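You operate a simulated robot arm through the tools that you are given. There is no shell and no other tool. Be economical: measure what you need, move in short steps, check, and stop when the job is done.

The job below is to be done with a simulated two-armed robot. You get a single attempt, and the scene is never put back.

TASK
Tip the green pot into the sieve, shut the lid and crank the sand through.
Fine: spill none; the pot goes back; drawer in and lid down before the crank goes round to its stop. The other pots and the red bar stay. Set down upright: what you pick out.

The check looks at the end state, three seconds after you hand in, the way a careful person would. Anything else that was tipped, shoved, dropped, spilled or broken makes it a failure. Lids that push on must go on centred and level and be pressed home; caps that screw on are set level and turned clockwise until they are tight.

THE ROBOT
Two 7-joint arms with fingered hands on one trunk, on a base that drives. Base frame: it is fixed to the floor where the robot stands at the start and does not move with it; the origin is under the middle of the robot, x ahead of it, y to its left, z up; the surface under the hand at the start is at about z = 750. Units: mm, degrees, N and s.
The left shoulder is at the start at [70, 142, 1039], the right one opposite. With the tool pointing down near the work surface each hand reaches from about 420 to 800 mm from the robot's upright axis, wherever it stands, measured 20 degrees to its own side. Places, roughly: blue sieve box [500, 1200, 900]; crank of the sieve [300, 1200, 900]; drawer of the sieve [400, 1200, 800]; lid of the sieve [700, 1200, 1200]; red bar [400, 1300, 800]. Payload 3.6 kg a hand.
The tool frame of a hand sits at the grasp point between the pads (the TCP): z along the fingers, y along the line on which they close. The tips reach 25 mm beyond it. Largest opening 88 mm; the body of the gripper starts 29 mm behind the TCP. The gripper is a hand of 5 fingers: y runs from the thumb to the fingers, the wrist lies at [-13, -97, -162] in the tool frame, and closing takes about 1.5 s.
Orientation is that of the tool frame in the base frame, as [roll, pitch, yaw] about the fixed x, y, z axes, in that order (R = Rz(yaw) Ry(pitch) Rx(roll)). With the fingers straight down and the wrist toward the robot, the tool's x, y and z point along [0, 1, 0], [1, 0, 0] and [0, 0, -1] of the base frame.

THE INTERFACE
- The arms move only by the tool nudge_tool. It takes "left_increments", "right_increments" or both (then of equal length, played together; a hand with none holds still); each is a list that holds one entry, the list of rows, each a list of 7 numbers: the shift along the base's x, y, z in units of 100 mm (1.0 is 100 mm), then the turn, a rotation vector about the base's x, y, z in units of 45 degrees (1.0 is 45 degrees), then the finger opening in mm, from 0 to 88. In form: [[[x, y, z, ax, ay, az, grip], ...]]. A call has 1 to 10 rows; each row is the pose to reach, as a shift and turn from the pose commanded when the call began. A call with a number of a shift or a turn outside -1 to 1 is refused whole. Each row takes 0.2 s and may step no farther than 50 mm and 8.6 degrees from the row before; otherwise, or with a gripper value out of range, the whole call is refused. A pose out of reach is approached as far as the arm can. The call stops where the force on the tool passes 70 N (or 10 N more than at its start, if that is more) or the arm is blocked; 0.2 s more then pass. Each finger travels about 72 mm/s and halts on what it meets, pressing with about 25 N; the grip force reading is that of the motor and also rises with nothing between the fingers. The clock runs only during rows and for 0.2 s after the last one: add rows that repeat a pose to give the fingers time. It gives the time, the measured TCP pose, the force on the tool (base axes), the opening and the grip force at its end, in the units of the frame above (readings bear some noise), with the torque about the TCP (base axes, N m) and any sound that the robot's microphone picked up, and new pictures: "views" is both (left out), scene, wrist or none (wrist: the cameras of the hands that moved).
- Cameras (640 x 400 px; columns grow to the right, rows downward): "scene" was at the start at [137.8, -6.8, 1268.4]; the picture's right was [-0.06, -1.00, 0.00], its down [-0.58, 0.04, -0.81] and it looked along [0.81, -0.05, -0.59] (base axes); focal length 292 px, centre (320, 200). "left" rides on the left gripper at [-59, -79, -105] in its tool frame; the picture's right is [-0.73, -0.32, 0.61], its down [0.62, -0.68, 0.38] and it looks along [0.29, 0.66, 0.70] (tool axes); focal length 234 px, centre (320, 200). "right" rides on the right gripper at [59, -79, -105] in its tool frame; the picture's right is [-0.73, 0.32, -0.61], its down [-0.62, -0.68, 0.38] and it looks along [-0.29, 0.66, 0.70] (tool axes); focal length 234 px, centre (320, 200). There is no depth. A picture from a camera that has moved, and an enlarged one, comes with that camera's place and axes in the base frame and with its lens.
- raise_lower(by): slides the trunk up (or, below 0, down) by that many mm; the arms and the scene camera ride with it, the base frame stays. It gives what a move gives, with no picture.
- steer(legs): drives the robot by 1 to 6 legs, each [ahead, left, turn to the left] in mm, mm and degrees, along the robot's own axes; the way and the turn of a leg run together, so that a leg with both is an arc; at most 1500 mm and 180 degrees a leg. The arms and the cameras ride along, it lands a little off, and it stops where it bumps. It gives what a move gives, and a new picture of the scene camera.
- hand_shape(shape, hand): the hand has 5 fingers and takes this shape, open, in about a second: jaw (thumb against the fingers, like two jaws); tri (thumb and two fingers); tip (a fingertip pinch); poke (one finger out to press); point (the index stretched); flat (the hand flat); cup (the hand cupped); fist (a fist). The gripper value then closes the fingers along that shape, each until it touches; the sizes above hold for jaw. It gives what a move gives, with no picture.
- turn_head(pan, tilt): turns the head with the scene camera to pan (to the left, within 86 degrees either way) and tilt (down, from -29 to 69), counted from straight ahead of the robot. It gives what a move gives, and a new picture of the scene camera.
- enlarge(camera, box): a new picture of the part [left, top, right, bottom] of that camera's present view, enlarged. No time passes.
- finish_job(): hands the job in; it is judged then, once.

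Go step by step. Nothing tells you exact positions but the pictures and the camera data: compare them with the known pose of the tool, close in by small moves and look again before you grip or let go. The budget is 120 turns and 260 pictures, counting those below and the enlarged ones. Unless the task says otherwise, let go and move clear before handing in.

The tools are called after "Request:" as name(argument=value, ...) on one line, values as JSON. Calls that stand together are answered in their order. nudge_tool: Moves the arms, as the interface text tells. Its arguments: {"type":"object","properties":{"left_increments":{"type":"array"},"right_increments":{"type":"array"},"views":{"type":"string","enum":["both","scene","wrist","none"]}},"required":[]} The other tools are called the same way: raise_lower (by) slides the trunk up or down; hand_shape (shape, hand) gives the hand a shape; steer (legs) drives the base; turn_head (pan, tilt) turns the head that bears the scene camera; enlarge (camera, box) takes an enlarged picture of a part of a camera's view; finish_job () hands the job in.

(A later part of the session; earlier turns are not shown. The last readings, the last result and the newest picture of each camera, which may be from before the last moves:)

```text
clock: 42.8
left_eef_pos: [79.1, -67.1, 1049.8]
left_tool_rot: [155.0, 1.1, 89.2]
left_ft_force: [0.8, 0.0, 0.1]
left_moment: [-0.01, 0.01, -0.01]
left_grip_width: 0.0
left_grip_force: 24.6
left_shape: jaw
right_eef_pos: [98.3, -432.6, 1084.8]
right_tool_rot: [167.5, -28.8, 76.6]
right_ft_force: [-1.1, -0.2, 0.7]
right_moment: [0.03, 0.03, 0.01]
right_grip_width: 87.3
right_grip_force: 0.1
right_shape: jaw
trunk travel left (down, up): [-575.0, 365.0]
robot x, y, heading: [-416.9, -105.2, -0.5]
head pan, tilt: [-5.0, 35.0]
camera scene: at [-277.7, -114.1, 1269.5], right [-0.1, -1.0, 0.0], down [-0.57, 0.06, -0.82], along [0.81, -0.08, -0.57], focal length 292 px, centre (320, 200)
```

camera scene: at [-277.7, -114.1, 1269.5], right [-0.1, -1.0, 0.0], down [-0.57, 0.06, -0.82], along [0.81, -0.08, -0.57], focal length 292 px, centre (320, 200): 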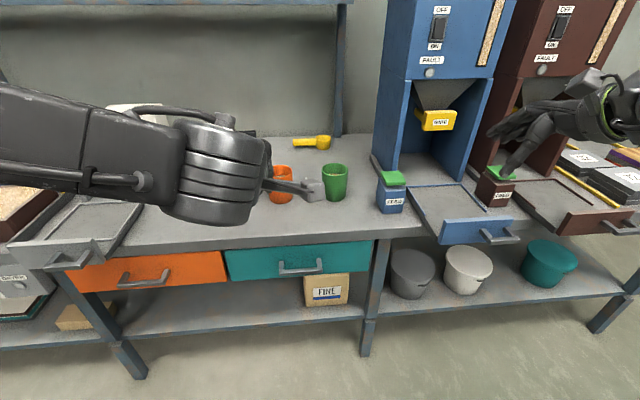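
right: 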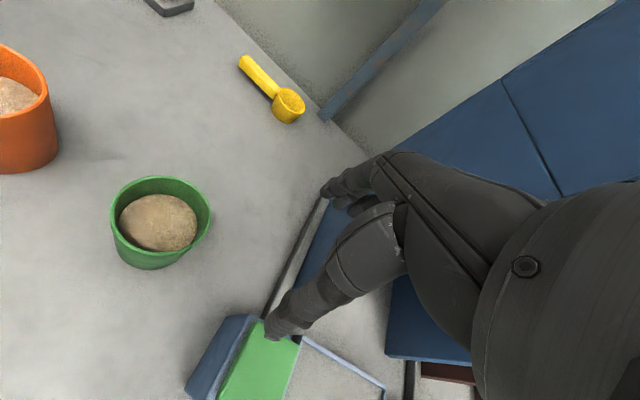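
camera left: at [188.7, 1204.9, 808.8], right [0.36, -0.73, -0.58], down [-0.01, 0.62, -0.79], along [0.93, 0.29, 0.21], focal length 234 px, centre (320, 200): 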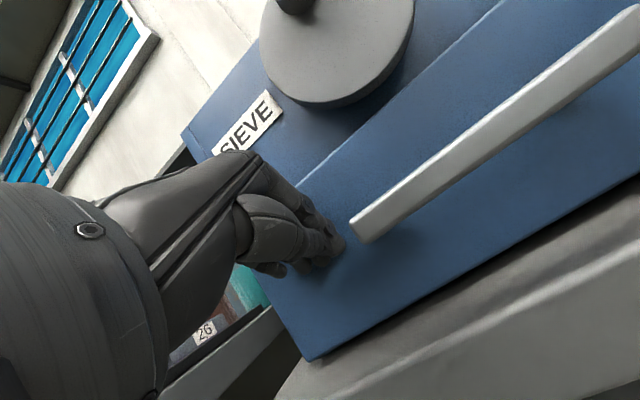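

The right hand is turning toward a side grip. I continue the turn in two more calls and move the left hand aside.

Request:
nudge_tool(right_increments=[[[0, 0.1, 0, 0.12, -0.069, -0.069, 88], [0, 0.2, 0, 0.24, -0.138, -0.138, 88], [0, 0.3, 0, 0.36, -0.208, -0.208, 88], [0, 0.4, 0, 0.48, -0.277, -0.277, 88], [0, 0.5, 0, 0.599, -0.346, -0.346, 88]]], left_increments=[[[0, 0.2, 0, 0, 0.1, 0, 0], [0, 0.4, 0, 0, 0.2, 0, 0], [0, 0.6, 0, 0, 0.3, 0, 0], [0, 0.8, 0, 0, 0.4, 0, 0], [0, 1, 0, 0, 0.55, 0, 0]]], views="none")

Request:
nudge_tool(right_increments=[[[0, 0.1, 0, 0.12, -0.069, -0.069, 88], [0, 0.2, 0, 0.24, -0.138, -0.138, 88], [0, 0.3, 0, 0.36, -0.208, -0.208, 88], [0, 0.4, 0, 0.48, -0.277, -0.277, 88], [0, 0.5, 0, 0.599, -0.346, -0.346, 88]]], left_increments=[[[0, 0.2, 0, 0, 0, 0, 0], [0, 0.4, 0, 0, 0, 0, 0], [0, 0.6, 0, 0, 0, 0, 0], [0, 0.8, 0, 0, 0, 0, 0], [0, 1, 0, 0, 0, 0, 0]]], views="both")

```text
clock: 44.0
left_eef_pos: [78.2, 34.3, 1049.6]
left_tool_rot: [179.7, 1.4, 89.7]
left_ft_force: [0.0, -0.8, 0.0]
left_moment: [-0.04, 0.0, 0.02]
left_grip_width: 0.4
left_grip_force: 25.0
left_shape: jaw
right_eef_pos: [96.4, -383.5, 1084.2]
right_tool_rot: [158.7, -59.1, 67.0]
right_ft_force: [-0.2, -0.7, 0.4]
right_moment: [-0.01, -0.03, -0.03]
right_grip_width: 87.3
right_grip_force: 0.1
right_shape: jaw
trunk travel left (down, up): [-575.0, 365.0]
robot x, y, heading: [-417.7, -99.6, -0.4]
head pan, tilt: [-5.0, 35.0]
```

```text
clock: 45.2
left_eef_pos: [80.2, 132.3, 1052.8]
left_tool_rot: [179.5, 1.3, 89.7]
left_ft_force: [0.5, -0.6, -0.3]
left_moment: [0.02, 0.02, 0.02]
left_grip_width: 0.1
left_grip_force: 25.2
left_shape: jaw
right_eef_pos: [93.3, -339.4, 1099.6]
right_tool_rot: [160.6, -85.4, 52.3]
right_ft_force: [0.3, -0.4, 0.5]
right_moment: [0.0, 0.01, 0.0]
right_grip_width: 87.8
right_grip_force: 0.1
right_shape: jaw
right hand out of reach, approached as far as the arm can: row 4, 5
trunk travel left (down, up): [-575.0, 365.0]
robot x, y, heading: [-413.3, -101.1, -0.5]
head pan, tilt: [-5.0, 35.0]
camera scene: at [-279.2, -113.5, 1269.7], right [-0.1, -1.0, 0.0], down [-0.57, 0.06, -0.82], along [0.82, -0.08, -0.57], focal length 292 px, centre (320, 200)
camera right: at [-33.6, -326.0, 1162.9], right [-0.37, -0.65, -0.67], down [-0.08, 0.74, -0.67], along [0.93, -0.19, -0.32], focal length 234 px, centre (320, 200)
camera left: at [-0.1, 76.7, 1157.4], right [-0.32, -0.74, -0.59], down [-0.68, 0.62, -0.4], along [0.66, 0.27, -0.7], focal length 234 px, centre (320, 200)
```

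scene: 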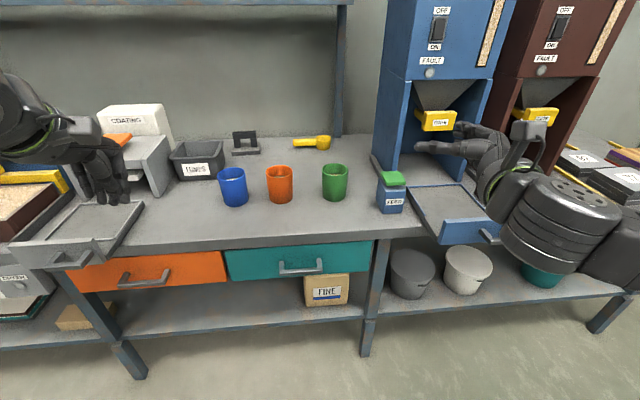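
right: 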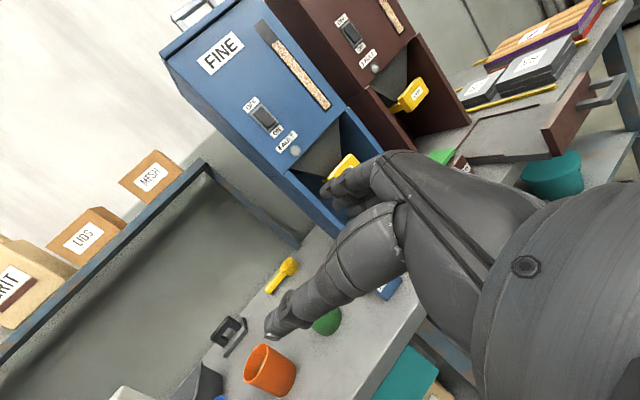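
left: 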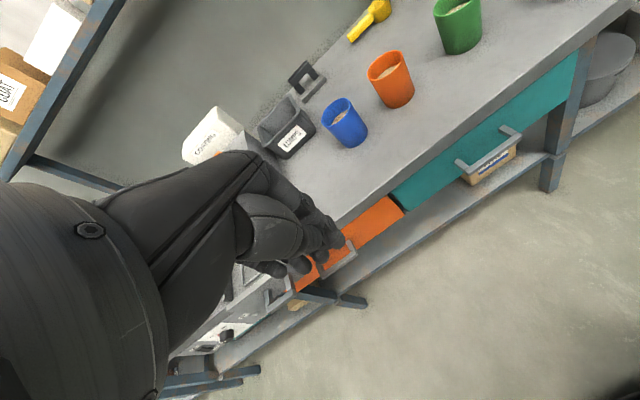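

The hand points forward-left with the closing axis level. I lower it and tilt it 20° nose-down in free space to test the reach of the grip pose.

Request:
nudge_tool(right_increments=[[[0, 0, -0.25, -0.06, 0.09, 0, 88], [0, 0.0, -0.5, -0.11, 0.18, 0, 88], [0, 0.0, -0.75, -0.17, 0.27, 0, 88], [0, 0.0, -1.0, -0.22, 0.34, 0, 88]]], views="none")

Request:
nudge_tool(right_increments=[[[0, 0, -0.25, 0, 0, 0, 88], [0, 0.0, -0.5, 0, 0, 0, 88], [0, 0.0, -0.75, 0, 0, 0, 88], [0, 0.0, -1.0, 0, 0, 0, 88]]], views="both")

```text
clock: 46.2
left_eef_pos: [80.2, 131.6, 1051.3]
left_tool_rot: [179.6, 1.3, 89.7]
left_ft_force: [0.3, 0.5, 0.4]
left_moment: [0.04, -0.03, 0.0]
left_grip_width: 0.3
left_grip_force: 25.1
left_shape: jaw
right_eef_pos: [96.5, -340.3, 997.2]
right_tool_rot: [176.2, -67.2, 36.9]
right_ft_force: [-0.6, 0.5, -0.2]
right_moment: [-0.03, 0.01, 0.02]
right_grip_width: 87.7
right_grip_force: 0.0
right_shape: jaw
trunk travel left (down, up): [-575.0, 365.0]
robot x, y, heading: [-419.7, -106.1, -0.6]
head pan, tilt: [-5.0, 35.0]
```

```text
clock: 47.2
left_eef_pos: [79.7, 130.7, 1051.8]
left_tool_rot: [179.6, 1.3, 89.8]
left_ft_force: [0.6, 0.4, 0.8]
left_moment: [-0.01, 0.03, 0.02]
left_grip_width: 0.0
left_grip_force: 25.6
left_shape: jaw
right_eef_pos: [95.9, -353.3, 979.9]
right_tool_rot: [176.7, -67.1, 36.4]
right_ft_force: [-0.5, -0.1, 0.3]
right_moment: [0.02, 0.01, -0.01]
right_grip_width: 87.6
right_grip_force: 0.1
right_shape: jaw
right hand out of reach, approached as far as the arm can: row 1, 2, 3, 4
trunk travel left (down, up): [-575.0, 365.0]
robot x, y, heading: [-420.4, -105.0, -0.9]
head pan, tilt: [-5.0, 35.0]
camera scene: at [-278.5, -114.3, 1269.6], right [-0.1, -1.0, 0.0], down [-0.57, 0.06, -0.82], along [0.82, -0.08, -0.57], focal length 292 px, centre (320, 200)
camera right: at [-9.2, -327.6, 1071.9], right [-0.52, -0.74, -0.42], down [-0.28, 0.61, -0.74], along [0.81, -0.27, -0.52], focal length 234 px, centre (320, 200)
```

scene: 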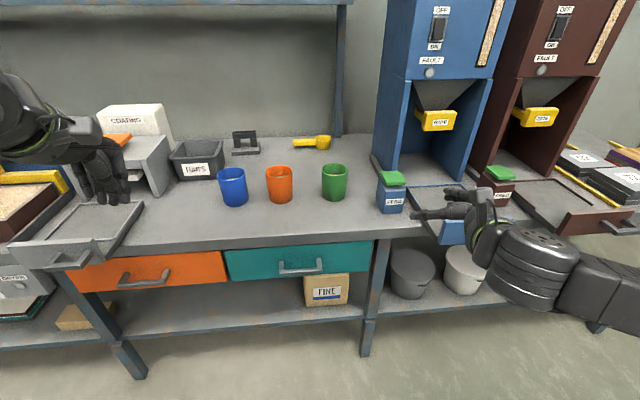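
right: 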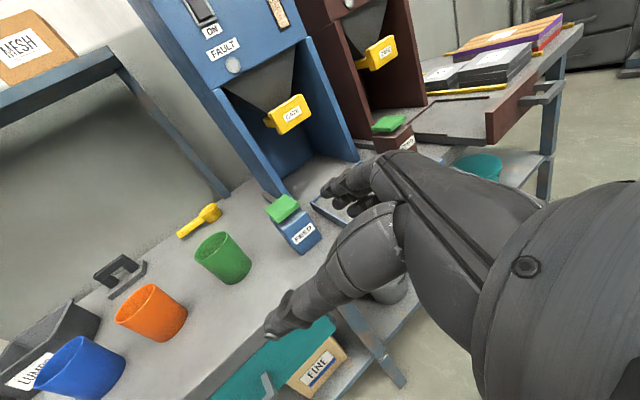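

The pose seems limited because the wrist is too close to the shoulder. I extend the arm forward 150 mm first and then try lowering.

Request:
nudge_tool(right_increments=[[[0.3, 0.05, 0, 0, 0, 0, 88], [0.6, 0.1, 0, 0, 0, 0, 88], [0.9, 0.13, 0, 0, 0, 0, 88]]], views="none")

Request:
nudge_tool(right_increments=[[[0.3, 0, -0.15, 0, 0, 0, 88], [0.6, 0.0, -0.3, 0, 0, 0, 88], [0.6, 0.0, -0.5, 0, 0, 0, 88], [0.6, 0.0, -0.75, 0, 0, 0, 88], [0.6, 0.0, -1.0, 0, 0, 0, 88]]], views="both")

```text
clock: 48.0
left_eef_pos: [80.7, 131.8, 1051.4]
left_tool_rot: [179.8, 1.4, 89.9]
left_ft_force: [0.2, 0.2, 0.6]
left_moment: [-0.02, 0.03, -0.02]
left_grip_width: 0.1
left_grip_force: 24.8
left_shape: jaw
right_eef_pos: [185.8, -342.8, 979.3]
right_tool_rot: [176.0, -67.1, 37.1]
right_ft_force: [0.1, -0.2, 0.1]
right_moment: [-0.02, 0.03, -0.01]
right_grip_width: 87.6
right_grip_force: 0.0
right_shape: jaw
trunk travel left (down, up): [-575.0, 365.0]
robot x, y, heading: [-415.7, -101.7, -0.6]
head pan, tilt: [-5.0, 35.0]
```

```text
clock: 49.2
left_eef_pos: [80.5, 131.5, 1052.9]
left_tool_rot: [179.6, 1.3, 89.9]
left_ft_force: [-0.3, -0.5, 0.4]
left_moment: [0.04, -0.02, 0.02]
left_grip_width: 0.0
left_grip_force: 24.9
left_shape: jaw
right_eef_pos: [236.8, -353.6, 959.9]
right_tool_rot: [176.8, -67.0, 36.3]
right_ft_force: [-0.1, -0.7, -1.0]
right_moment: [0.0, -0.01, 0.02]
right_grip_width: 87.9
right_grip_force: 0.2
right_shape: jaw
right hand out of reach, approached as far as the arm can: row 2, 3, 4, 5
trunk travel left (down, up): [-575.0, 365.0]
robot x, y, heading: [-418.2, -104.3, -0.6]
head pan, tilt: [-5.0, 35.0]
camera scene: at [-278.6, -114.2, 1269.6], right [-0.1, -1.0, 0.0], down [-0.57, 0.06, -0.82], along [0.82, -0.08, -0.57], focal length 292 px, centre (320, 200)
camera right: at [130.2, -327.0, 1052.2], right [-0.52, -0.74, -0.42], down [-0.28, 0.61, -0.74], along [0.81, -0.27, -0.52], focal length 234 px, centre (320, 200)
```

scene: 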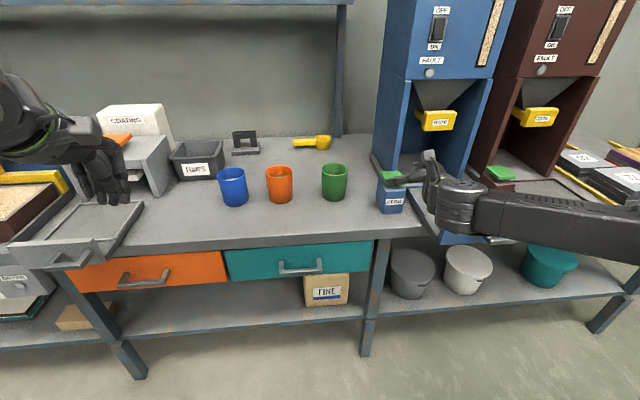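
right: 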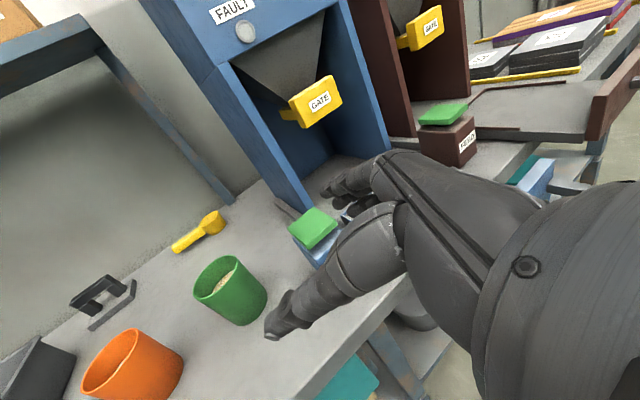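

Low side grip is not reachable, but a top grip (fingers down over the rim) with a rolling pour toward the palm side should be. I test in free air whether the rolled pour pose can be reached, starting by going up and leveling.

Request:
nudge_tool(right_increments=[[[0, 0, 0.25, 0.05, -0.09, 0.1, 88], [0, 0.0, 0.5, 0.1, -0.18, 0.2, 88], [0, 0.0, 0.75, 0.15, -0.27, 0.3, 88], [0, 0.0, 1.0, 0.2, -0.36, 0.4, 88]]], views="none")

Request:
nudge_tool(right_increments=[[[0, 0, 0.25, 0.15, -0.1, 0, 88], [0, 0.0, 0.5, 0.29, -0.18, 0, 88], [0, 0.0, 0.5, 0.43, -0.26, 0, 88], [0, 0.0, 0.5, 0.57, -0.34, 0, 88], [0, 0.0, 0.5, 0.71, -0.42, 0, 88]]], views="scene")

```text
clock: 50.2
left_eef_pos: [80.3, 131.0, 1052.4]
left_tool_rot: [179.6, 1.3, 89.8]
left_ft_force: [-0.4, -0.1, -0.2]
left_moment: [-0.03, 0.01, 0.02]
left_grip_width: 0.0
left_grip_force: 25.1
left_shape: jaw
right_eef_pos: [235.2, -356.8, 1057.6]
right_tool_rot: [128.1, -82.6, 102.2]
right_ft_force: [-0.4, -0.3, 0.1]
right_moment: [-0.02, 0.0, 0.01]
right_grip_width: 88.4
right_grip_force: 0.0
right_shape: jaw
right hand out of reach, approached as far as the arm can: row 1
trunk travel left (down, up): [-575.0, 365.0]
robot x, y, heading: [-415.9, -99.6, -0.4]
head pan, tilt: [-5.0, 35.0]
```

```text
clock: 51.4
left_eef_pos: [80.0, 133.6, 1050.9]
left_tool_rot: [179.6, 1.5, 89.9]
left_ft_force: [-0.5, 0.4, -0.4]
left_moment: [0.02, 0.02, 0.02]
left_grip_width: 0.0
left_grip_force: 25.3
left_shape: jaw
right_eef_pos: [236.8, -357.9, 1108.4]
right_tool_rot: [-1.5, -58.0, -129.9]
right_ft_force: [0.1, -0.9, 0.1]
right_moment: [0.02, 0.02, 0.0]
right_grip_width: 87.9
right_grip_force: 0.2
right_shape: jaw
trunk travel left (down, up): [-575.0, 365.0]
robot x, y, heading: [-418.2, -107.7, -0.9]
head pan, tilt: [-5.0, 35.0]
camera scene: at [-278.0, -113.5, 1269.6], right [-0.1, -1.0, 0.0], down [-0.57, 0.06, -0.82], along [0.81, -0.08, -0.57], focal length 292 px, centre (320, 200)
```

scene: 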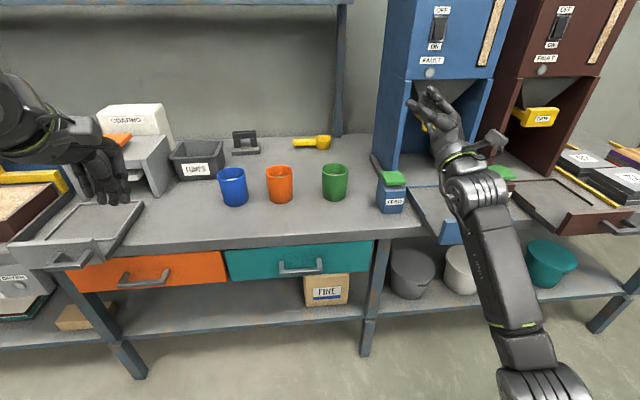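

The rolled pour pose (122° from fingers-down, yaw −40°) is reached freely, so I'll use a top grip at that yaw. I now unroll the hand to fingers-down while moving toward the pot.

Request:
nudge_tool(right_increments=[[[0, 0.1, 0, -0.139, 0.116, 0, 88], [0, 0.2, 0, -0.278, 0.232, 0, 88], [0, 0.3, 0, -0.416, 0.348, 0, 88], [0, 0.4, 0, -0.555, 0.464, 0, 88], [0, 0.5, 0, -0.694, 0.58, 0, 88]]], views="none")

Request:
nudge_tool(right_increments=[[[0, 0.1, 0, -0.139, 0.116, 0, 88], [0, 0.2, 0, -0.278, 0.232, 0, 88], [0, 0.3, 0, -0.416, 0.348, 0, 88], [0, 0.4, 0, -0.555, 0.464, 0, 88], [0, 0.5, 0, -0.694, 0.58, 0, 88]]], views="none")

Request:
nudge_tool(right_increments=[[[0, 0, 0, -0.139, 0.116, 0, 88], [0, 0, 0, -0.278, 0.232, 0, 88], [0, 0, 0, -0.416, 0.348, 0, 88], [0, 0, 0, -0.555, 0.464, 0, 88], [0, 0, 0, -0.694, 0.58, 0, 88]]], views="both")

```text
clock: 52.6
left_eef_pos: [80.3, 131.7, 1051.6]
left_tool_rot: [179.7, 1.3, 89.8]
left_ft_force: [-0.1, 0.5, -0.4]
left_moment: [-0.03, -0.01, 0.01]
left_grip_width: 0.0
left_grip_force: 24.9
left_shape: jaw
right_eef_pos: [235.9, -307.2, 1107.5]
right_tool_rot: [179.1, -81.2, 49.5]
right_ft_force: [0.4, 0.5, 0.7]
right_moment: [-0.01, -0.01, -0.01]
right_grip_width: 87.8
right_grip_force: 0.0
right_shape: jaw
trunk travel left (down, up): [-575.0, 365.0]
robot x, y, heading: [-418.2, -102.7, -0.5]
head pan, tilt: [-5.0, 35.0]
```

```text
clock: 53.8
left_eef_pos: [79.5, 132.5, 1052.1]
left_tool_rot: [179.6, 1.3, 89.8]
left_ft_force: [0.2, 0.1, 0.0]
left_moment: [0.0, -0.04, 0.0]
left_grip_width: 0.1
left_grip_force: 24.8
left_shape: jaw
right_eef_pos: [236.9, -257.6, 1108.6]
right_tool_rot: [178.4, -40.4, 50.1]
right_ft_force: [-0.9, 0.1, -0.5]
right_moment: [-0.02, 0.03, 0.01]
right_grip_width: 87.9
right_grip_force: 0.1
right_shape: jaw
trunk travel left (down, up): [-575.0, 365.0]
robot x, y, heading: [-418.4, -102.8, -0.7]
head pan, tilt: [-5.0, 35.0]
```

```text
clock: 55.0
left_eef_pos: [80.5, 132.7, 1050.9]
left_tool_rot: [179.6, 1.4, 89.8]
left_ft_force: [-0.6, -0.2, 0.1]
left_moment: [-0.05, 0.0, 0.03]
left_grip_width: 0.2
left_grip_force: 24.9
left_shape: jaw
right_eef_pos: [236.9, -256.1, 1108.4]
right_tool_rot: [178.4, 0.3, 50.1]
right_ft_force: [0.1, 0.2, -0.5]
right_moment: [-0.04, 0.01, -0.01]
right_grip_width: 87.8
right_grip_force: 0.1
right_shape: jaw
trunk travel left (down, up): [-575.0, 365.0]
robot x, y, heading: [-419.0, -104.9, -0.6]
head pan, tilt: [-5.0, 35.0]
camera scene: at [-278.2, -112.5, 1269.6], right [-0.1, -1.0, 0.0], down [-0.57, 0.05, -0.82], along [0.82, -0.08, -0.57], focal length 292 px, centre (320, 200)
camera right: at [212.5, -158.0, 1209.9], right [-0.23, -0.75, 0.62], down [-0.92, -0.05, -0.4], along [0.33, -0.66, -0.68], focal length 234 px, centre (320, 200)
```

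scene: 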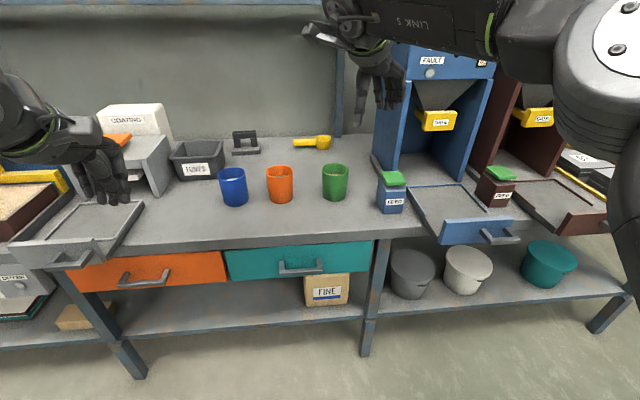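
right: 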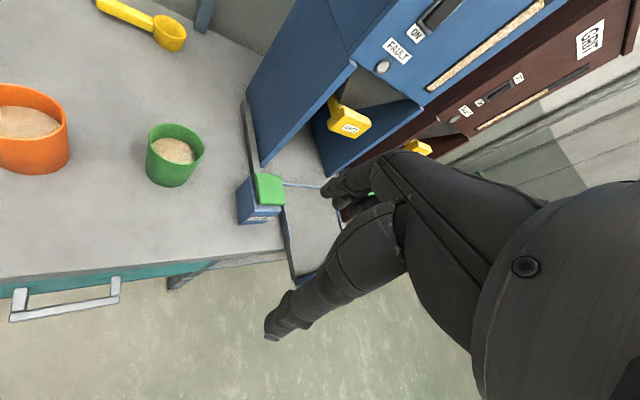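

The hand is fingers-down again at yaw 50. I drive ahead 220 mm and lower the trunk 100 mm, then look down at the pot.

Request:
steer(legs=[[220, 0, 0.6]])

Request:
raise_lower(by=-100)

Request:
turn_head(pan=-15, tilt=40)

Request:
enlarge(camera="right", box=[0, 0, 640, 400])

```text
clock: 56.7
left_eef_pos: [303.8, 138.2, 1052.2]
left_tool_rot: [179.5, 1.3, 90.5]
left_ft_force: [0.8, -0.1, 0.7]
left_moment: [0.0, 0.01, 0.03]
left_grip_width: 0.0
left_grip_force: 25.5
left_shape: jaw
right_eef_pos: [466.6, -250.1, 1107.5]
right_tool_rot: [178.5, 0.2, 50.9]
right_ft_force: [-0.3, 0.7, -0.3]
right_moment: [0.0, 0.01, 0.01]
right_grip_width: 88.0
right_grip_force: 0.2
right_shape: jaw
trunk travel left (down, up): [-575.0, 365.0]
robot x, y, heading: [-191.2, -102.7, -0.1]
head pan, tilt: [-5.0, 35.0]
camera scene: at [-51.5, -113.4, 1269.6], right [-0.09, -1.0, 0.0], down [-0.57, 0.05, -0.82], along [0.82, -0.07, -0.57], focal length 292 px, centre (320, 200)
```

scene: 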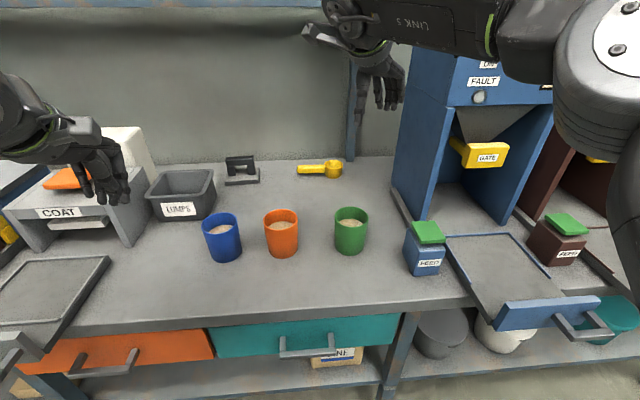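

```text
clock: 58.0
left_eef_pos: [304.1, 137.2, 951.6]
left_tool_rot: [179.6, 1.3, 90.5]
left_ft_force: [0.4, -0.4, 0.5]
left_moment: [0.02, 0.01, 0.02]
left_grip_width: 0.0
left_grip_force: 24.6
left_shape: jaw
right_eef_pos: [465.3, -249.9, 1007.3]
right_tool_rot: [178.4, 0.2, 50.9]
right_ft_force: [0.0, 0.0, 0.9]
right_moment: [-0.02, -0.04, 0.01]
right_grip_width: 87.9
right_grip_force: 0.0
right_shape: jaw
trunk travel left (down, up): [-475.0, 465.0]
robot x, y, heading: [-190.0, -104.0, 0.1]
head pan, tilt: [-5.0, 35.0]
```

```text
clock: 58.8
left_eef_pos: [303.3, 137.1, 953.4]
left_tool_rot: [179.6, 1.3, 90.5]
left_ft_force: [0.0, 0.2, 0.2]
left_moment: [0.0, -0.05, 0.03]
left_grip_width: 0.0
left_grip_force: 24.7
left_shape: jaw
right_eef_pos: [465.4, -250.4, 1007.5]
right_tool_rot: [178.5, 0.2, 50.8]
right_ft_force: [0.0, 0.7, 0.2]
right_moment: [-0.02, 0.02, 0.0]
right_grip_width: 87.7
right_grip_force: 0.0
right_shape: jaw
trunk travel left (down, up): [-475.0, 465.0]
robot x, y, heading: [-189.9, -106.4, 0.1]
head pan, tilt: [-15.0, 40.0]
camera scene: at [-57.2, -127.6, 1162.1], right [-0.26, -0.97, 0.0], down [-0.62, 0.16, -0.77], along [0.74, -0.2, -0.64], focal length 292 px, centre (320, 200)
```

scene: 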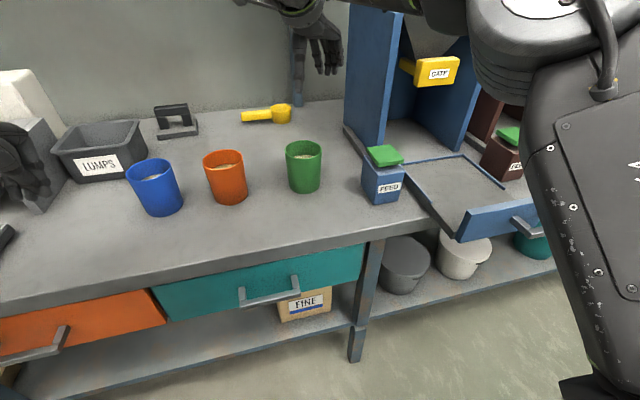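

```text
1.00 times, centred on (320, 200) of right (not enlarged: the box is as wide or as high as the picture)
camera zoom: at [439.8, -152.8, 1109.3], right [-0.22, -0.75, 0.62], down [-0.92, -0.06, -0.4], along [0.34, -0.65, -0.68], focal length 234 px, centre (320, 200)
```

zoom: 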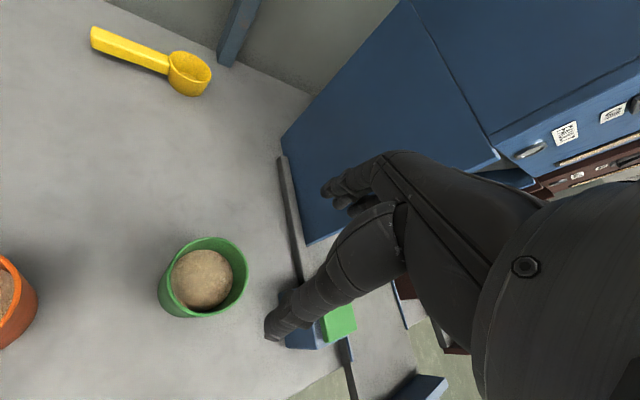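

I enlarge both views of the green pot to refine its centre.

Request:
enlarge(camera="right", box=[140, 220, 270, 330])

Request:
enlarge(camera="scene", box=[270, 130, 340, 200])

```text
3.64 times, centred on (205, 275) of right
camera zoom: at [439.8, -152.8, 1109.3], right [-0.22, -0.75, 0.62], down [-0.92, -0.06, -0.4], along [0.34, -0.65, -0.68], focal length 852 px, centre (738, -73)
```

zoom: 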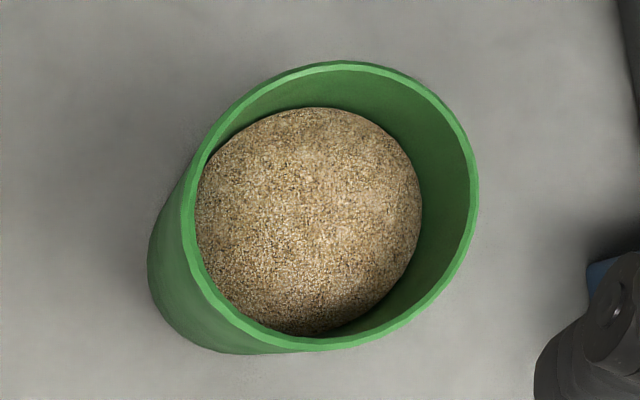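

```text
5.71 times, centred on (305, 165) of scene
camera zoom: at [-57.2, -127.6, 1162.1], right [-0.26, -0.97, 0.0], down [-0.62, 0.16, -0.77], along [0.74, -0.2, -0.64], focal length 1667 px, centre (406, 400)
```

zoom: 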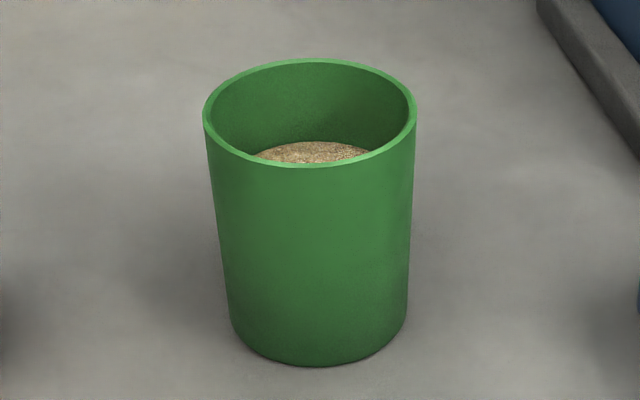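

Views agree on the pot centre near [475,-229] within a few mm. I move above it, with tips just over the rim, and look again.

Request:
nudge_tool(right_increments=[[[0.05, 0.1, -0.25, 0.012, 0.012, 0, 88], [0.1, 0.21, -0.5, 0.025, 0.024, 0, 88], [0.1, 0.21, -0.75, 0.025, 0.024, 0, 88], [0.1, 0.21, -1.0, 0.025, 0.024, 0, 88], [0.1, 0.21, -1.0, 0.025, 0.024, 0, 88]]], views="both")

Request:
enlarge(camera="right", box=[200, 150, 400, 350])

Request:
enlarge(camera="scene", box=[250, 80, 370, 200])

```text
clock: 60.0
left_eef_pos: [304.1, 136.7, 951.0]
left_tool_rot: [179.6, 1.3, 90.5]
left_ft_force: [0.1, -0.5, 0.6]
left_moment: [-0.02, -0.04, -0.01]
left_grip_width: 0.0
left_grip_force: 25.1
left_shape: jaw
right_eef_pos: [476.7, -231.2, 909.6]
right_tool_rot: [180.0, 0.0, 50.7]
right_ft_force: [-0.8, 0.3, -0.3]
right_moment: [0.0, -0.02, -0.02]
right_grip_width: 87.8
right_grip_force: 0.0
right_shape: jaw
trunk travel left (down, up): [-475.0, 465.0]
robot x, y, heading: [-189.3, -104.3, 0.2]
head pan, tilt: [-15.0, 40.0]
camera scene: at [-57.5, -127.7, 1162.1], right [-0.26, -0.97, 0.0], down [-0.62, 0.17, -0.77], along [0.74, -0.2, -0.64], focal length 292 px, centre (320, 200)
camera right: at [453.2, -136.1, 1014.4], right [-0.21, -0.77, 0.61], down [-0.92, -0.05, -0.38], along [0.33, -0.64, -0.7], focal length 234 px, centre (320, 200)
```

scene: 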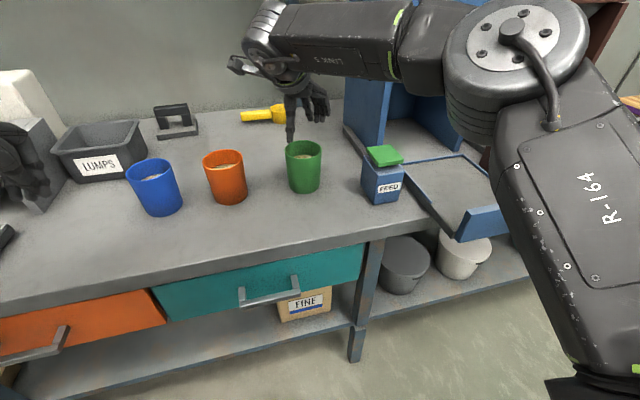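
right: 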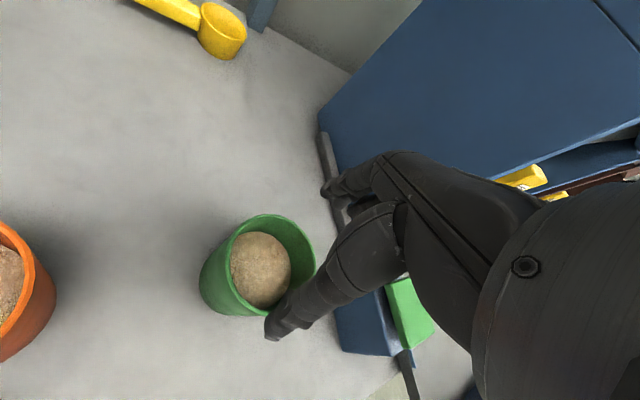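

```text
2.00 times, centred on (300, 250) of right
camera zoom: at [453.2, -136.1, 1014.4], right [-0.21, -0.77, 0.61], down [-0.92, -0.05, -0.38], along [0.33, -0.64, -0.7], focal length 468 px, centre (360, 100)
```

zoom: 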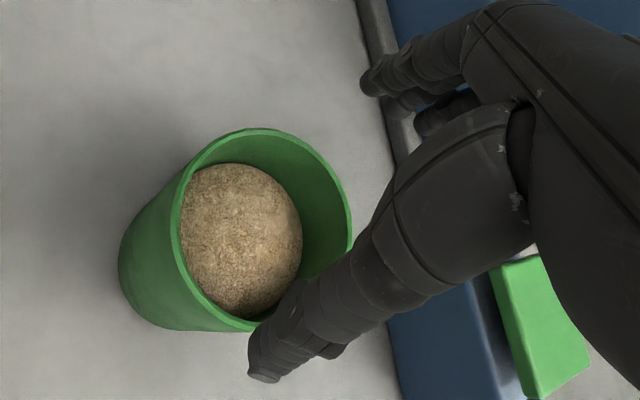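

```text
3.33 times, centred on (310, 140) of scene
camera zoom: at [-57.5, -127.7, 1162.1], right [-0.26, -0.97, 0.0], down [-0.62, 0.17, -0.77], along [0.74, -0.2, -0.64], focal length 972 px, centre (353, 400)
```

zoom: 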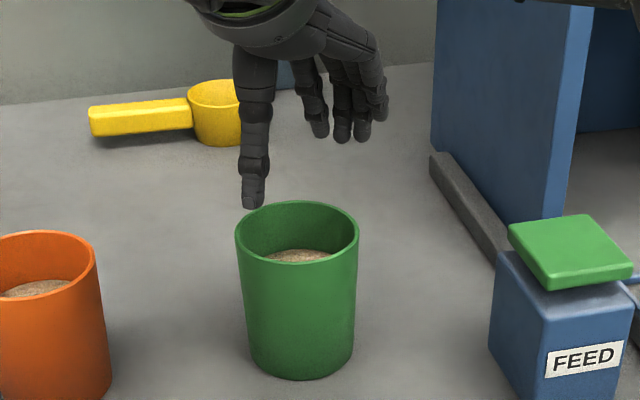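

The pot centre is about [472.5,-226], so I shift by (−4,+5) and lower until tips are level with the rim, then check.

Request:
nudge_tool(right_increments=[[[-0.04, 0.05, 0, 0, 0, 0, 88], [-0.04, 0.05, -0.2, 0, 0, 0, 88], [-0.04, 0.05, -0.36, 0, 0, 0, 88], [-0.04, 0.05, -0.36, 0, 0, 0, 88]]], views="none")

Request:
enlarge(camera="right", box=[200, 150, 400, 350])

Request:
enlarge(camera="scene", box=[250, 80, 370, 200])

```text
clock: 61.0
left_eef_pos: [304.4, 136.7, 951.9]
left_tool_rot: [179.6, 1.4, 90.4]
left_ft_force: [0.6, -0.4, 0.0]
left_moment: [0.02, 0.01, 0.02]
left_grip_width: 0.0
left_grip_force: 25.3
left_shape: jaw
right_eef_pos: [473.2, -224.2, 872.1]
right_tool_rot: [-179.9, 0.0, 50.8]
right_ft_force: [-0.2, 0.7, 0.1]
right_moment: [-0.02, 0.01, 0.02]
right_grip_width: 87.6
right_grip_force: 0.1
right_shape: jaw
trunk travel left (down, up): [-475.0, 465.0]
robot x, y, heading: [-188.6, -107.9, -0.0]
head pan, tilt: [-15.0, 40.0]
```

```text
2.00 times, centred on (300, 250) of right
camera zoom: at [448.7, -129.6, 976.5], right [-0.21, -0.77, 0.61], down [-0.92, -0.05, -0.38], along [0.33, -0.64, -0.7], focal length 468 px, centre (360, 100)
```

zoom: 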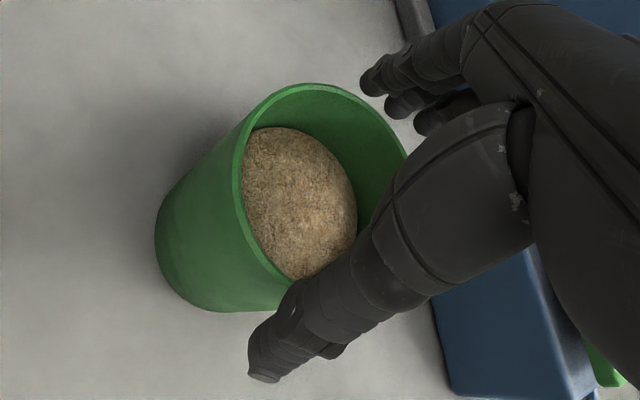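

```text
3.33 times, centred on (310, 140) of scene
camera zoom: at [-57.3, -127.6, 1162.0], right [-0.26, -0.97, 0.0], down [-0.62, 0.17, -0.77], along [0.74, -0.2, -0.64], focal length 972 px, centre (353, 400)
```

zoom: 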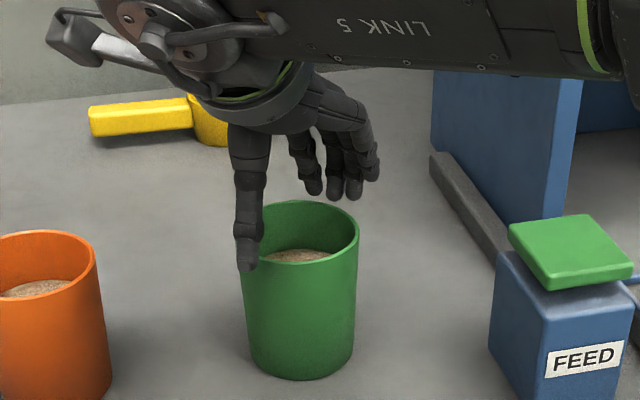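

Alignment looks right: the projected tool axis coincides with the rim centre. I descend in small steps and watch the force.

Request:
nudge_tool(right_increments=[[[0, 0, -0.05, 0, 0, 0, 88], [0, 0, -0.1, 0, 0, 0, 88], [0, 0, -0.15, 0, 0, 0, 88]]], views="none")

Request:
enlarge(camera="right", box=[200, 150, 400, 350])

Request:
enlarge(camera="scene", box=[250, 80, 370, 200])

```text
clock: 61.8
left_eef_pos: [305.7, 137.0, 951.4]
left_tool_rot: [179.6, 1.2, 90.4]
left_ft_force: [0.0, 0.0, 0.6]
left_moment: [0.0, -0.01, 0.0]
left_grip_width: 0.0
left_grip_force: 24.7
left_shape: jaw
right_eef_pos: [470.8, -223.8, 856.3]
right_tool_rot: [-180.0, 0.0, 50.6]
right_ft_force: [0.9, -1.2, 3.2]
right_moment: [-0.06, -0.13, -0.02]
right_grip_width: 87.9
right_grip_force: 0.1
right_shape: jaw
trunk travel left (down, up): [-475.0, 465.0]
robot x, y, heading: [-190.2, -102.5, 0.0]
head pan, tilt: [-15.0, 40.0]
```

```text
2.00 times, centred on (300, 250) of right
camera zoom: at [447.8, -129.0, 960.8], right [-0.21, -0.77, 0.61], down [-0.92, -0.05, -0.38], along [0.33, -0.64, -0.7], focal length 468 px, centre (360, 100)
```

zoom: 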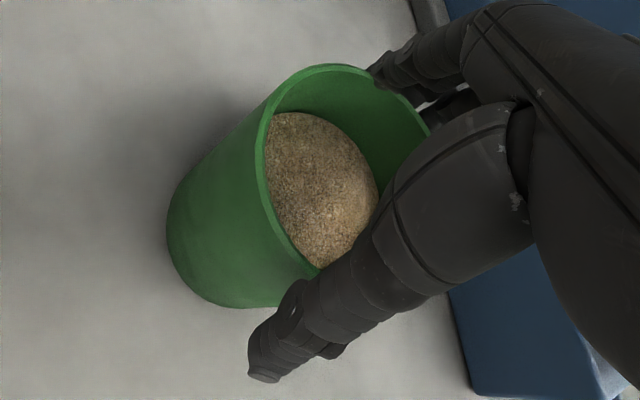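

```text
3.33 times, centred on (310, 140) of scene
camera zoom: at [-57.4, -128.0, 1162.1], right [-0.26, -0.97, 0.0], down [-0.62, 0.17, -0.77], along [0.74, -0.2, -0.64], focal length 972 px, centre (353, 400)
```

zoom: 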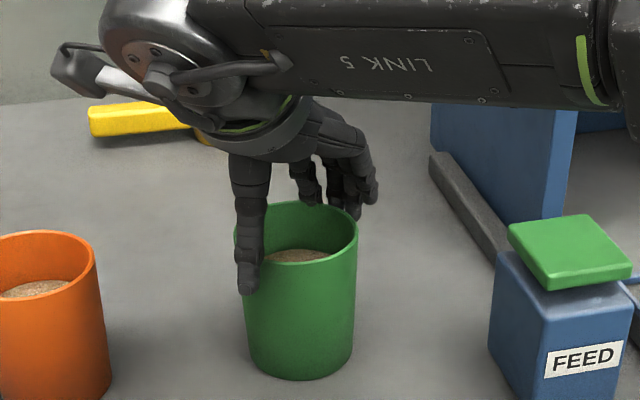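

A light contact (3 N) on the finger side: fingers touch the rim there. I lift 8 mm, shift 4 mm toward the finger side, and descend again.

Request:
nudge_tool(right_increments=[[[0, 0, 0.08, 0, 0, 0, 88], [0.035, -0.03, 0.08, 0, 0, 0, 88], [0.035, -0.03, 0.0, 0, 0, 0, 88], [0.035, -0.03, -0.05, 0, 0, 0, 88]]], views="none")

Request:
enlarge(camera="right", box=[200, 150, 400, 350])

```text
clock: 62.8
left_eef_pos: [303.8, 137.4, 951.7]
left_tool_rot: [179.6, 1.3, 90.5]
left_ft_force: [0.5, -0.5, -0.4]
left_moment: [-0.08, 0.0, 0.01]
left_grip_width: 0.0
left_grip_force: 24.8
left_shape: jaw
right_eef_pos: [475.2, -227.8, 850.8]
right_tool_rot: [-180.0, 0.1, 50.7]
right_ft_force: [0.0, -0.2, 0.4]
right_moment: [0.02, -0.02, 0.0]
right_grip_width: 87.8
right_grip_force: 0.1
right_shape: jaw
trunk travel left (down, up): [-475.0, 465.0]
robot x, y, heading: [-187.9, -106.1, 0.0]
head pan, tilt: [-15.0, 40.0]
```

```text
2.00 times, centred on (300, 250) of right
camera zoom: at [451.3, -132.5, 956.1], right [-0.21, -0.77, 0.61], down [-0.92, -0.05, -0.38], along [0.33, -0.64, -0.7], focal length 468 px, centre (360, 100)
```

zoom: 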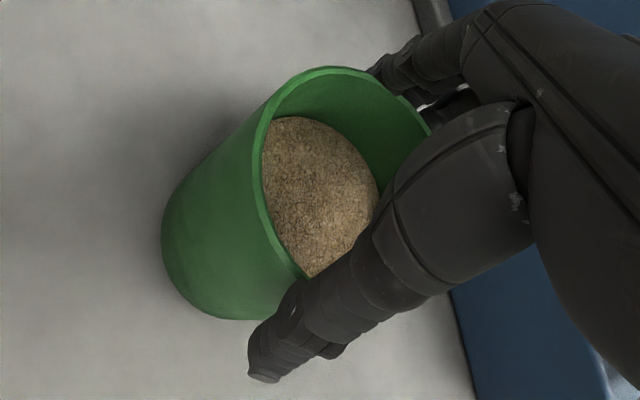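

No contact now and the fingers sit outside the far rim. I descend further in small steps.

Request:
nudge_tool(right_increments=[[[0, 0, -0.05, 0, 0, 0, 88], [0, 0, -0.1, 0, 0, 0, 88], [0, 0, -0.15, 0, 0, 0, 88]]], views="none")

Request:
enlarge(camera="right", box=[200, 150, 400, 350])

Request:
enlarge(camera="scene", box=[250, 80, 370, 200])

```text
clock: 63.6
left_eef_pos: [302.4, 136.4, 952.9]
left_tool_rot: [179.6, 1.4, 90.4]
left_ft_force: [0.4, -0.6, -0.1]
left_moment: [-0.04, 0.02, 0.0]
left_grip_width: 0.0
left_grip_force: 25.0
left_shape: jaw
right_eef_pos: [475.0, -226.5, 838.2]
right_tool_rot: [179.9, -0.2, 50.8]
right_ft_force: [3.6, -1.6, 8.8]
right_moment: [-0.05, -0.2, 0.04]
right_grip_width: 88.0
right_grip_force: 0.2
right_shape: jaw
trunk travel left (down, up): [-475.0, 465.0]
robot x, y, heading: [-190.7, -105.2, 0.5]
head pan, tilt: [-15.0, 40.0]
```

```text
2.00 times, centred on (300, 250) of right
camera zoom: at [450.6, -131.8, 943.2], right [-0.21, -0.77, 0.61], down [-0.92, -0.05, -0.39], along [0.33, -0.64, -0.7], focal length 468 px, centre (360, 100)
```

zoom: 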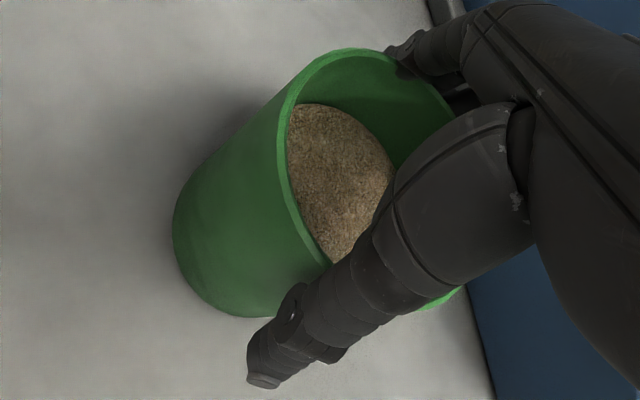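

```text
3.33 times, centred on (310, 140) of scene
camera zoom: at [-58.2, -127.6, 1162.3], right [-0.26, -0.97, 0.0], down [-0.62, 0.17, -0.77], along [0.74, -0.2, -0.64], focal length 972 px, centre (353, 400)
```

zoom: 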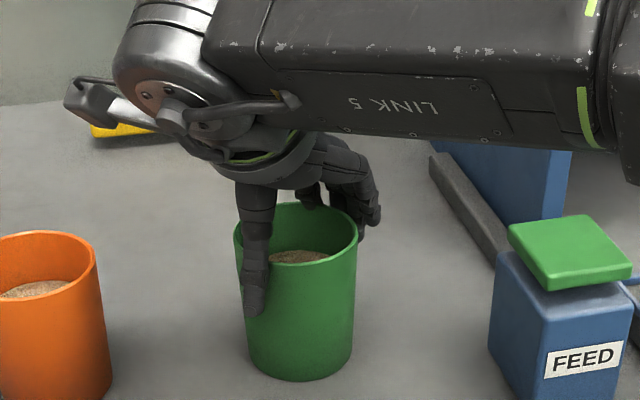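

The finger roots now rest lightly on the rim; the tips already overlap the wall by about 30 mm, enough for a grip. I lift 4 mm, shift 2 mm, and close.

Request:
nudge_tool(right_increments=[[[0, 0, 0.04, 0, 0, 0, 88], [0.015, -0.013, 0.04, 0, 0, 0, 88], [0.015, -0.013, 0.04, 0, 0, 0, 84], [0.015, -0.013, 0.04, 0, 0, 0, 80], [0.015, -0.013, 0.04, 0, 0, 0, 76], [0.015, -0.013, 0.04, 0, 0, 0, 72], [0.015, -0.013, 0.04, 0, 0, 0, 68], [0.015, -0.013, 0.04, 0, 0, 0, 64], [0.015, -0.013, 0.04, 0, 0, 0, 60]]], views="none")

Request:
enlarge(camera="right", box=[200, 150, 400, 350])

Request:
enlarge(camera="scene", box=[250, 80, 370, 200])

```text
clock: 65.6
left_eef_pos: [304.1, 137.5, 951.7]
left_tool_rot: [179.6, 1.2, 90.5]
left_ft_force: [-0.1, -0.3, -0.2]
left_moment: [-0.01, -0.02, 0.01]
left_grip_width: 0.0
left_grip_force: 25.2
left_shape: jaw
right_eef_pos: [477.0, -229.3, 840.7]
right_tool_rot: [-179.9, 0.0, 50.8]
right_ft_force: [0.4, -0.4, -1.2]
right_moment: [-0.07, 0.04, 0.0]
right_grip_width: 65.3
right_grip_force: 24.9
right_shape: jaw
trunk travel left (down, up): [-475.0, 465.0]
robot x, y, heading: [-189.0, -105.2, 0.1]
head pan, tilt: [-15.0, 40.0]
```

```text
2.00 times, centred on (300, 250) of right
camera zoom: at [453.8, -132.9, 944.2], right [-0.21, -0.77, 0.61], down [-0.92, -0.05, -0.38], along [0.32, -0.64, -0.7], focal length 468 px, centre (360, 100)
```

zoom: 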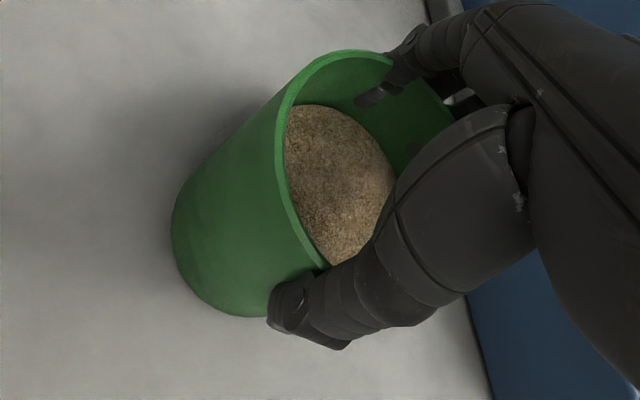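

```text
3.33 times, centred on (310, 140) of scene
camera zoom: at [-57.0, -127.8, 1162.0], right [-0.26, -0.97, 0.0], down [-0.62, 0.17, -0.77], along [0.74, -0.2, -0.64], focal length 972 px, centre (353, 400)
```

zoom: 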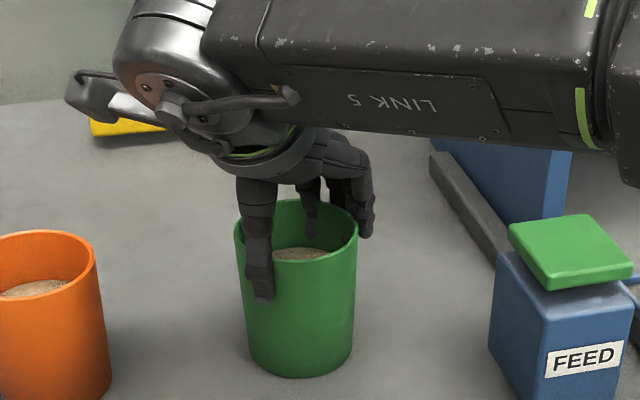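

The index finger went inside the rim, so this grip is not good. I open, lift, shift about 7 mm more toward the finger side, and look again.

Request:
nudge_tool(right_increments=[[[0, 0, 0, 0, 0, 0, 75], [0, 0, 0, 0, 0, 0, 88], [0, 0, 0, 0, 0, 0, 88], [0, 0, 0, 0, 0, 0, 88], [0, 0, 0.15, 0, 0, 0, 88], [0, 0, 0.3, 0, 0, 0, 88], [0.05, -0.04, 0.3, 0, 0, 0, 88]]], views="none")

Request:
enlarge(camera="right", box=[220, 150, 400, 350])

Request:
enlarge(camera="scene", box=[270, 90, 350, 170])

```text
clock: 67.2
left_eef_pos: [305.1, 136.3, 952.6]
left_tool_rot: [179.5, 1.3, 90.4]
left_ft_force: [-0.5, 0.2, 0.5]
left_moment: [-0.02, 0.0, 0.04]
left_grip_width: 0.1
left_grip_force: 25.2
left_shape: jaw
right_eef_pos: [482.3, -232.0, 870.0]
right_tool_rot: [-179.9, -0.1, 50.7]
right_ft_force: [-0.3, -0.2, 1.0]
right_moment: [-0.01, -0.01, 0.01]
right_grip_width: 87.9
right_grip_force: 0.0
right_shape: jaw
trunk travel left (down, up): [-475.0, 465.0]
robot x, y, heading: [-190.8, -103.1, 0.1]
head pan, tilt: [-15.0, 40.0]
```

```text
2.00 times, centred on (310, 250) of right
camera zoom: at [458.2, -136.2, 974.5], right [-0.21, -0.77, 0.61], down [-0.92, -0.05, -0.38], along [0.32, -0.64, -0.7], focal length 468 px, centre (340, 100)
```

zoom: 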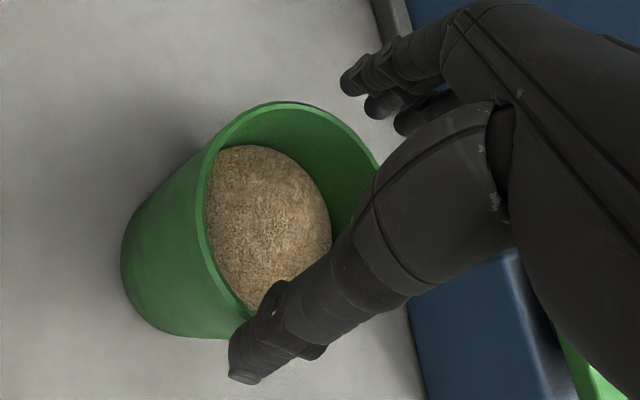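

```text
5.00 times, centred on (310, 130) of scene
camera zoom: at [-56.9, -127.9, 1162.0], right [-0.26, -0.97, 0.0], down [-0.62, 0.17, -0.77], along [0.74, -0.2, -0.64], focal length 1458 px, centre (370, 550)
```

zoom: 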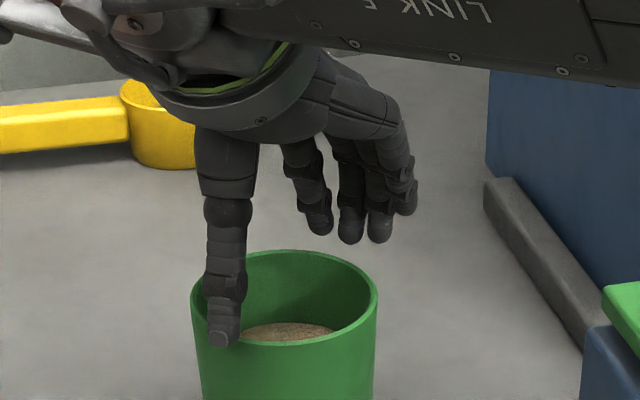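

The pot hasn't moved. The index finger is the tightest spot, so I offset the hand 10 mm sideways relative to the pot (TCP about [482.5,-220.5]) to give index and thumb more room, then descend and check.

Request:
nudge_tool(right_increments=[[[0.0, 0.115, 0, 0, 0, 0, 88], [0.0, 0.115, 0, 0, 0, 0, 88], [0.0, 0.115, -0.08, 0, 0, 0, 88], [0, 0.115, -0.16, 0, 0, 0, 88]]], views="none")

Request:
enlarge(camera="right", box=[220, 150, 400, 350])

Request:
enlarge(camera="scene", box=[270, 100, 350, 180])

```text
clock: 68.2
left_eef_pos: [304.1, 137.1, 951.6]
left_tool_rot: [179.6, 1.3, 90.5]
left_ft_force: [-0.4, 0.3, -0.5]
left_moment: [-0.04, 0.01, 0.03]
left_grip_width: 0.1
left_grip_force: 24.6
left_shape: jaw
right_eef_pos: [481.9, -221.6, 854.8]
right_tool_rot: [-180.0, 0.1, 50.8]
right_ft_force: [0.4, -0.3, 0.0]
right_moment: [0.0, 0.05, -0.06]
right_grip_width: 88.1
right_grip_force: 0.1
right_shape: jaw
trunk travel left (down, up): [-475.0, 465.0]
robot x, y, heading: [-189.5, -106.8, 0.3]
head pan, tilt: [-15.0, 40.0]
```

```text
2.00 times, centred on (310, 250) of right
camera zoom: at [457.9, -125.6, 959.4], right [-0.21, -0.77, 0.61], down [-0.92, -0.05, -0.38], along [0.32, -0.64, -0.7], focal length 468 px, centre (340, 100)
```

zoom: 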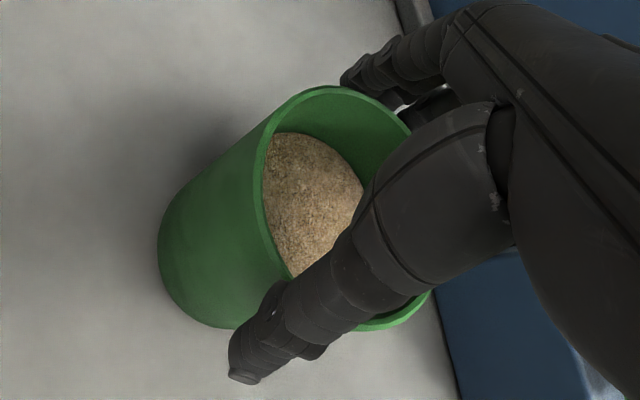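

```text
5.00 times, centred on (310, 140) of scene
camera zoom: at [-57.2, -127.9, 1162.0], right [-0.26, -0.97, 0.0], down [-0.62, 0.17, -0.77], along [0.74, -0.2, -0.64], focal length 1458 px, centre (370, 500)
```

zoom: 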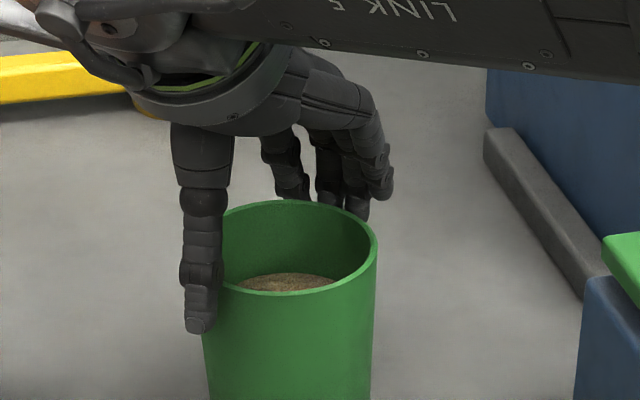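

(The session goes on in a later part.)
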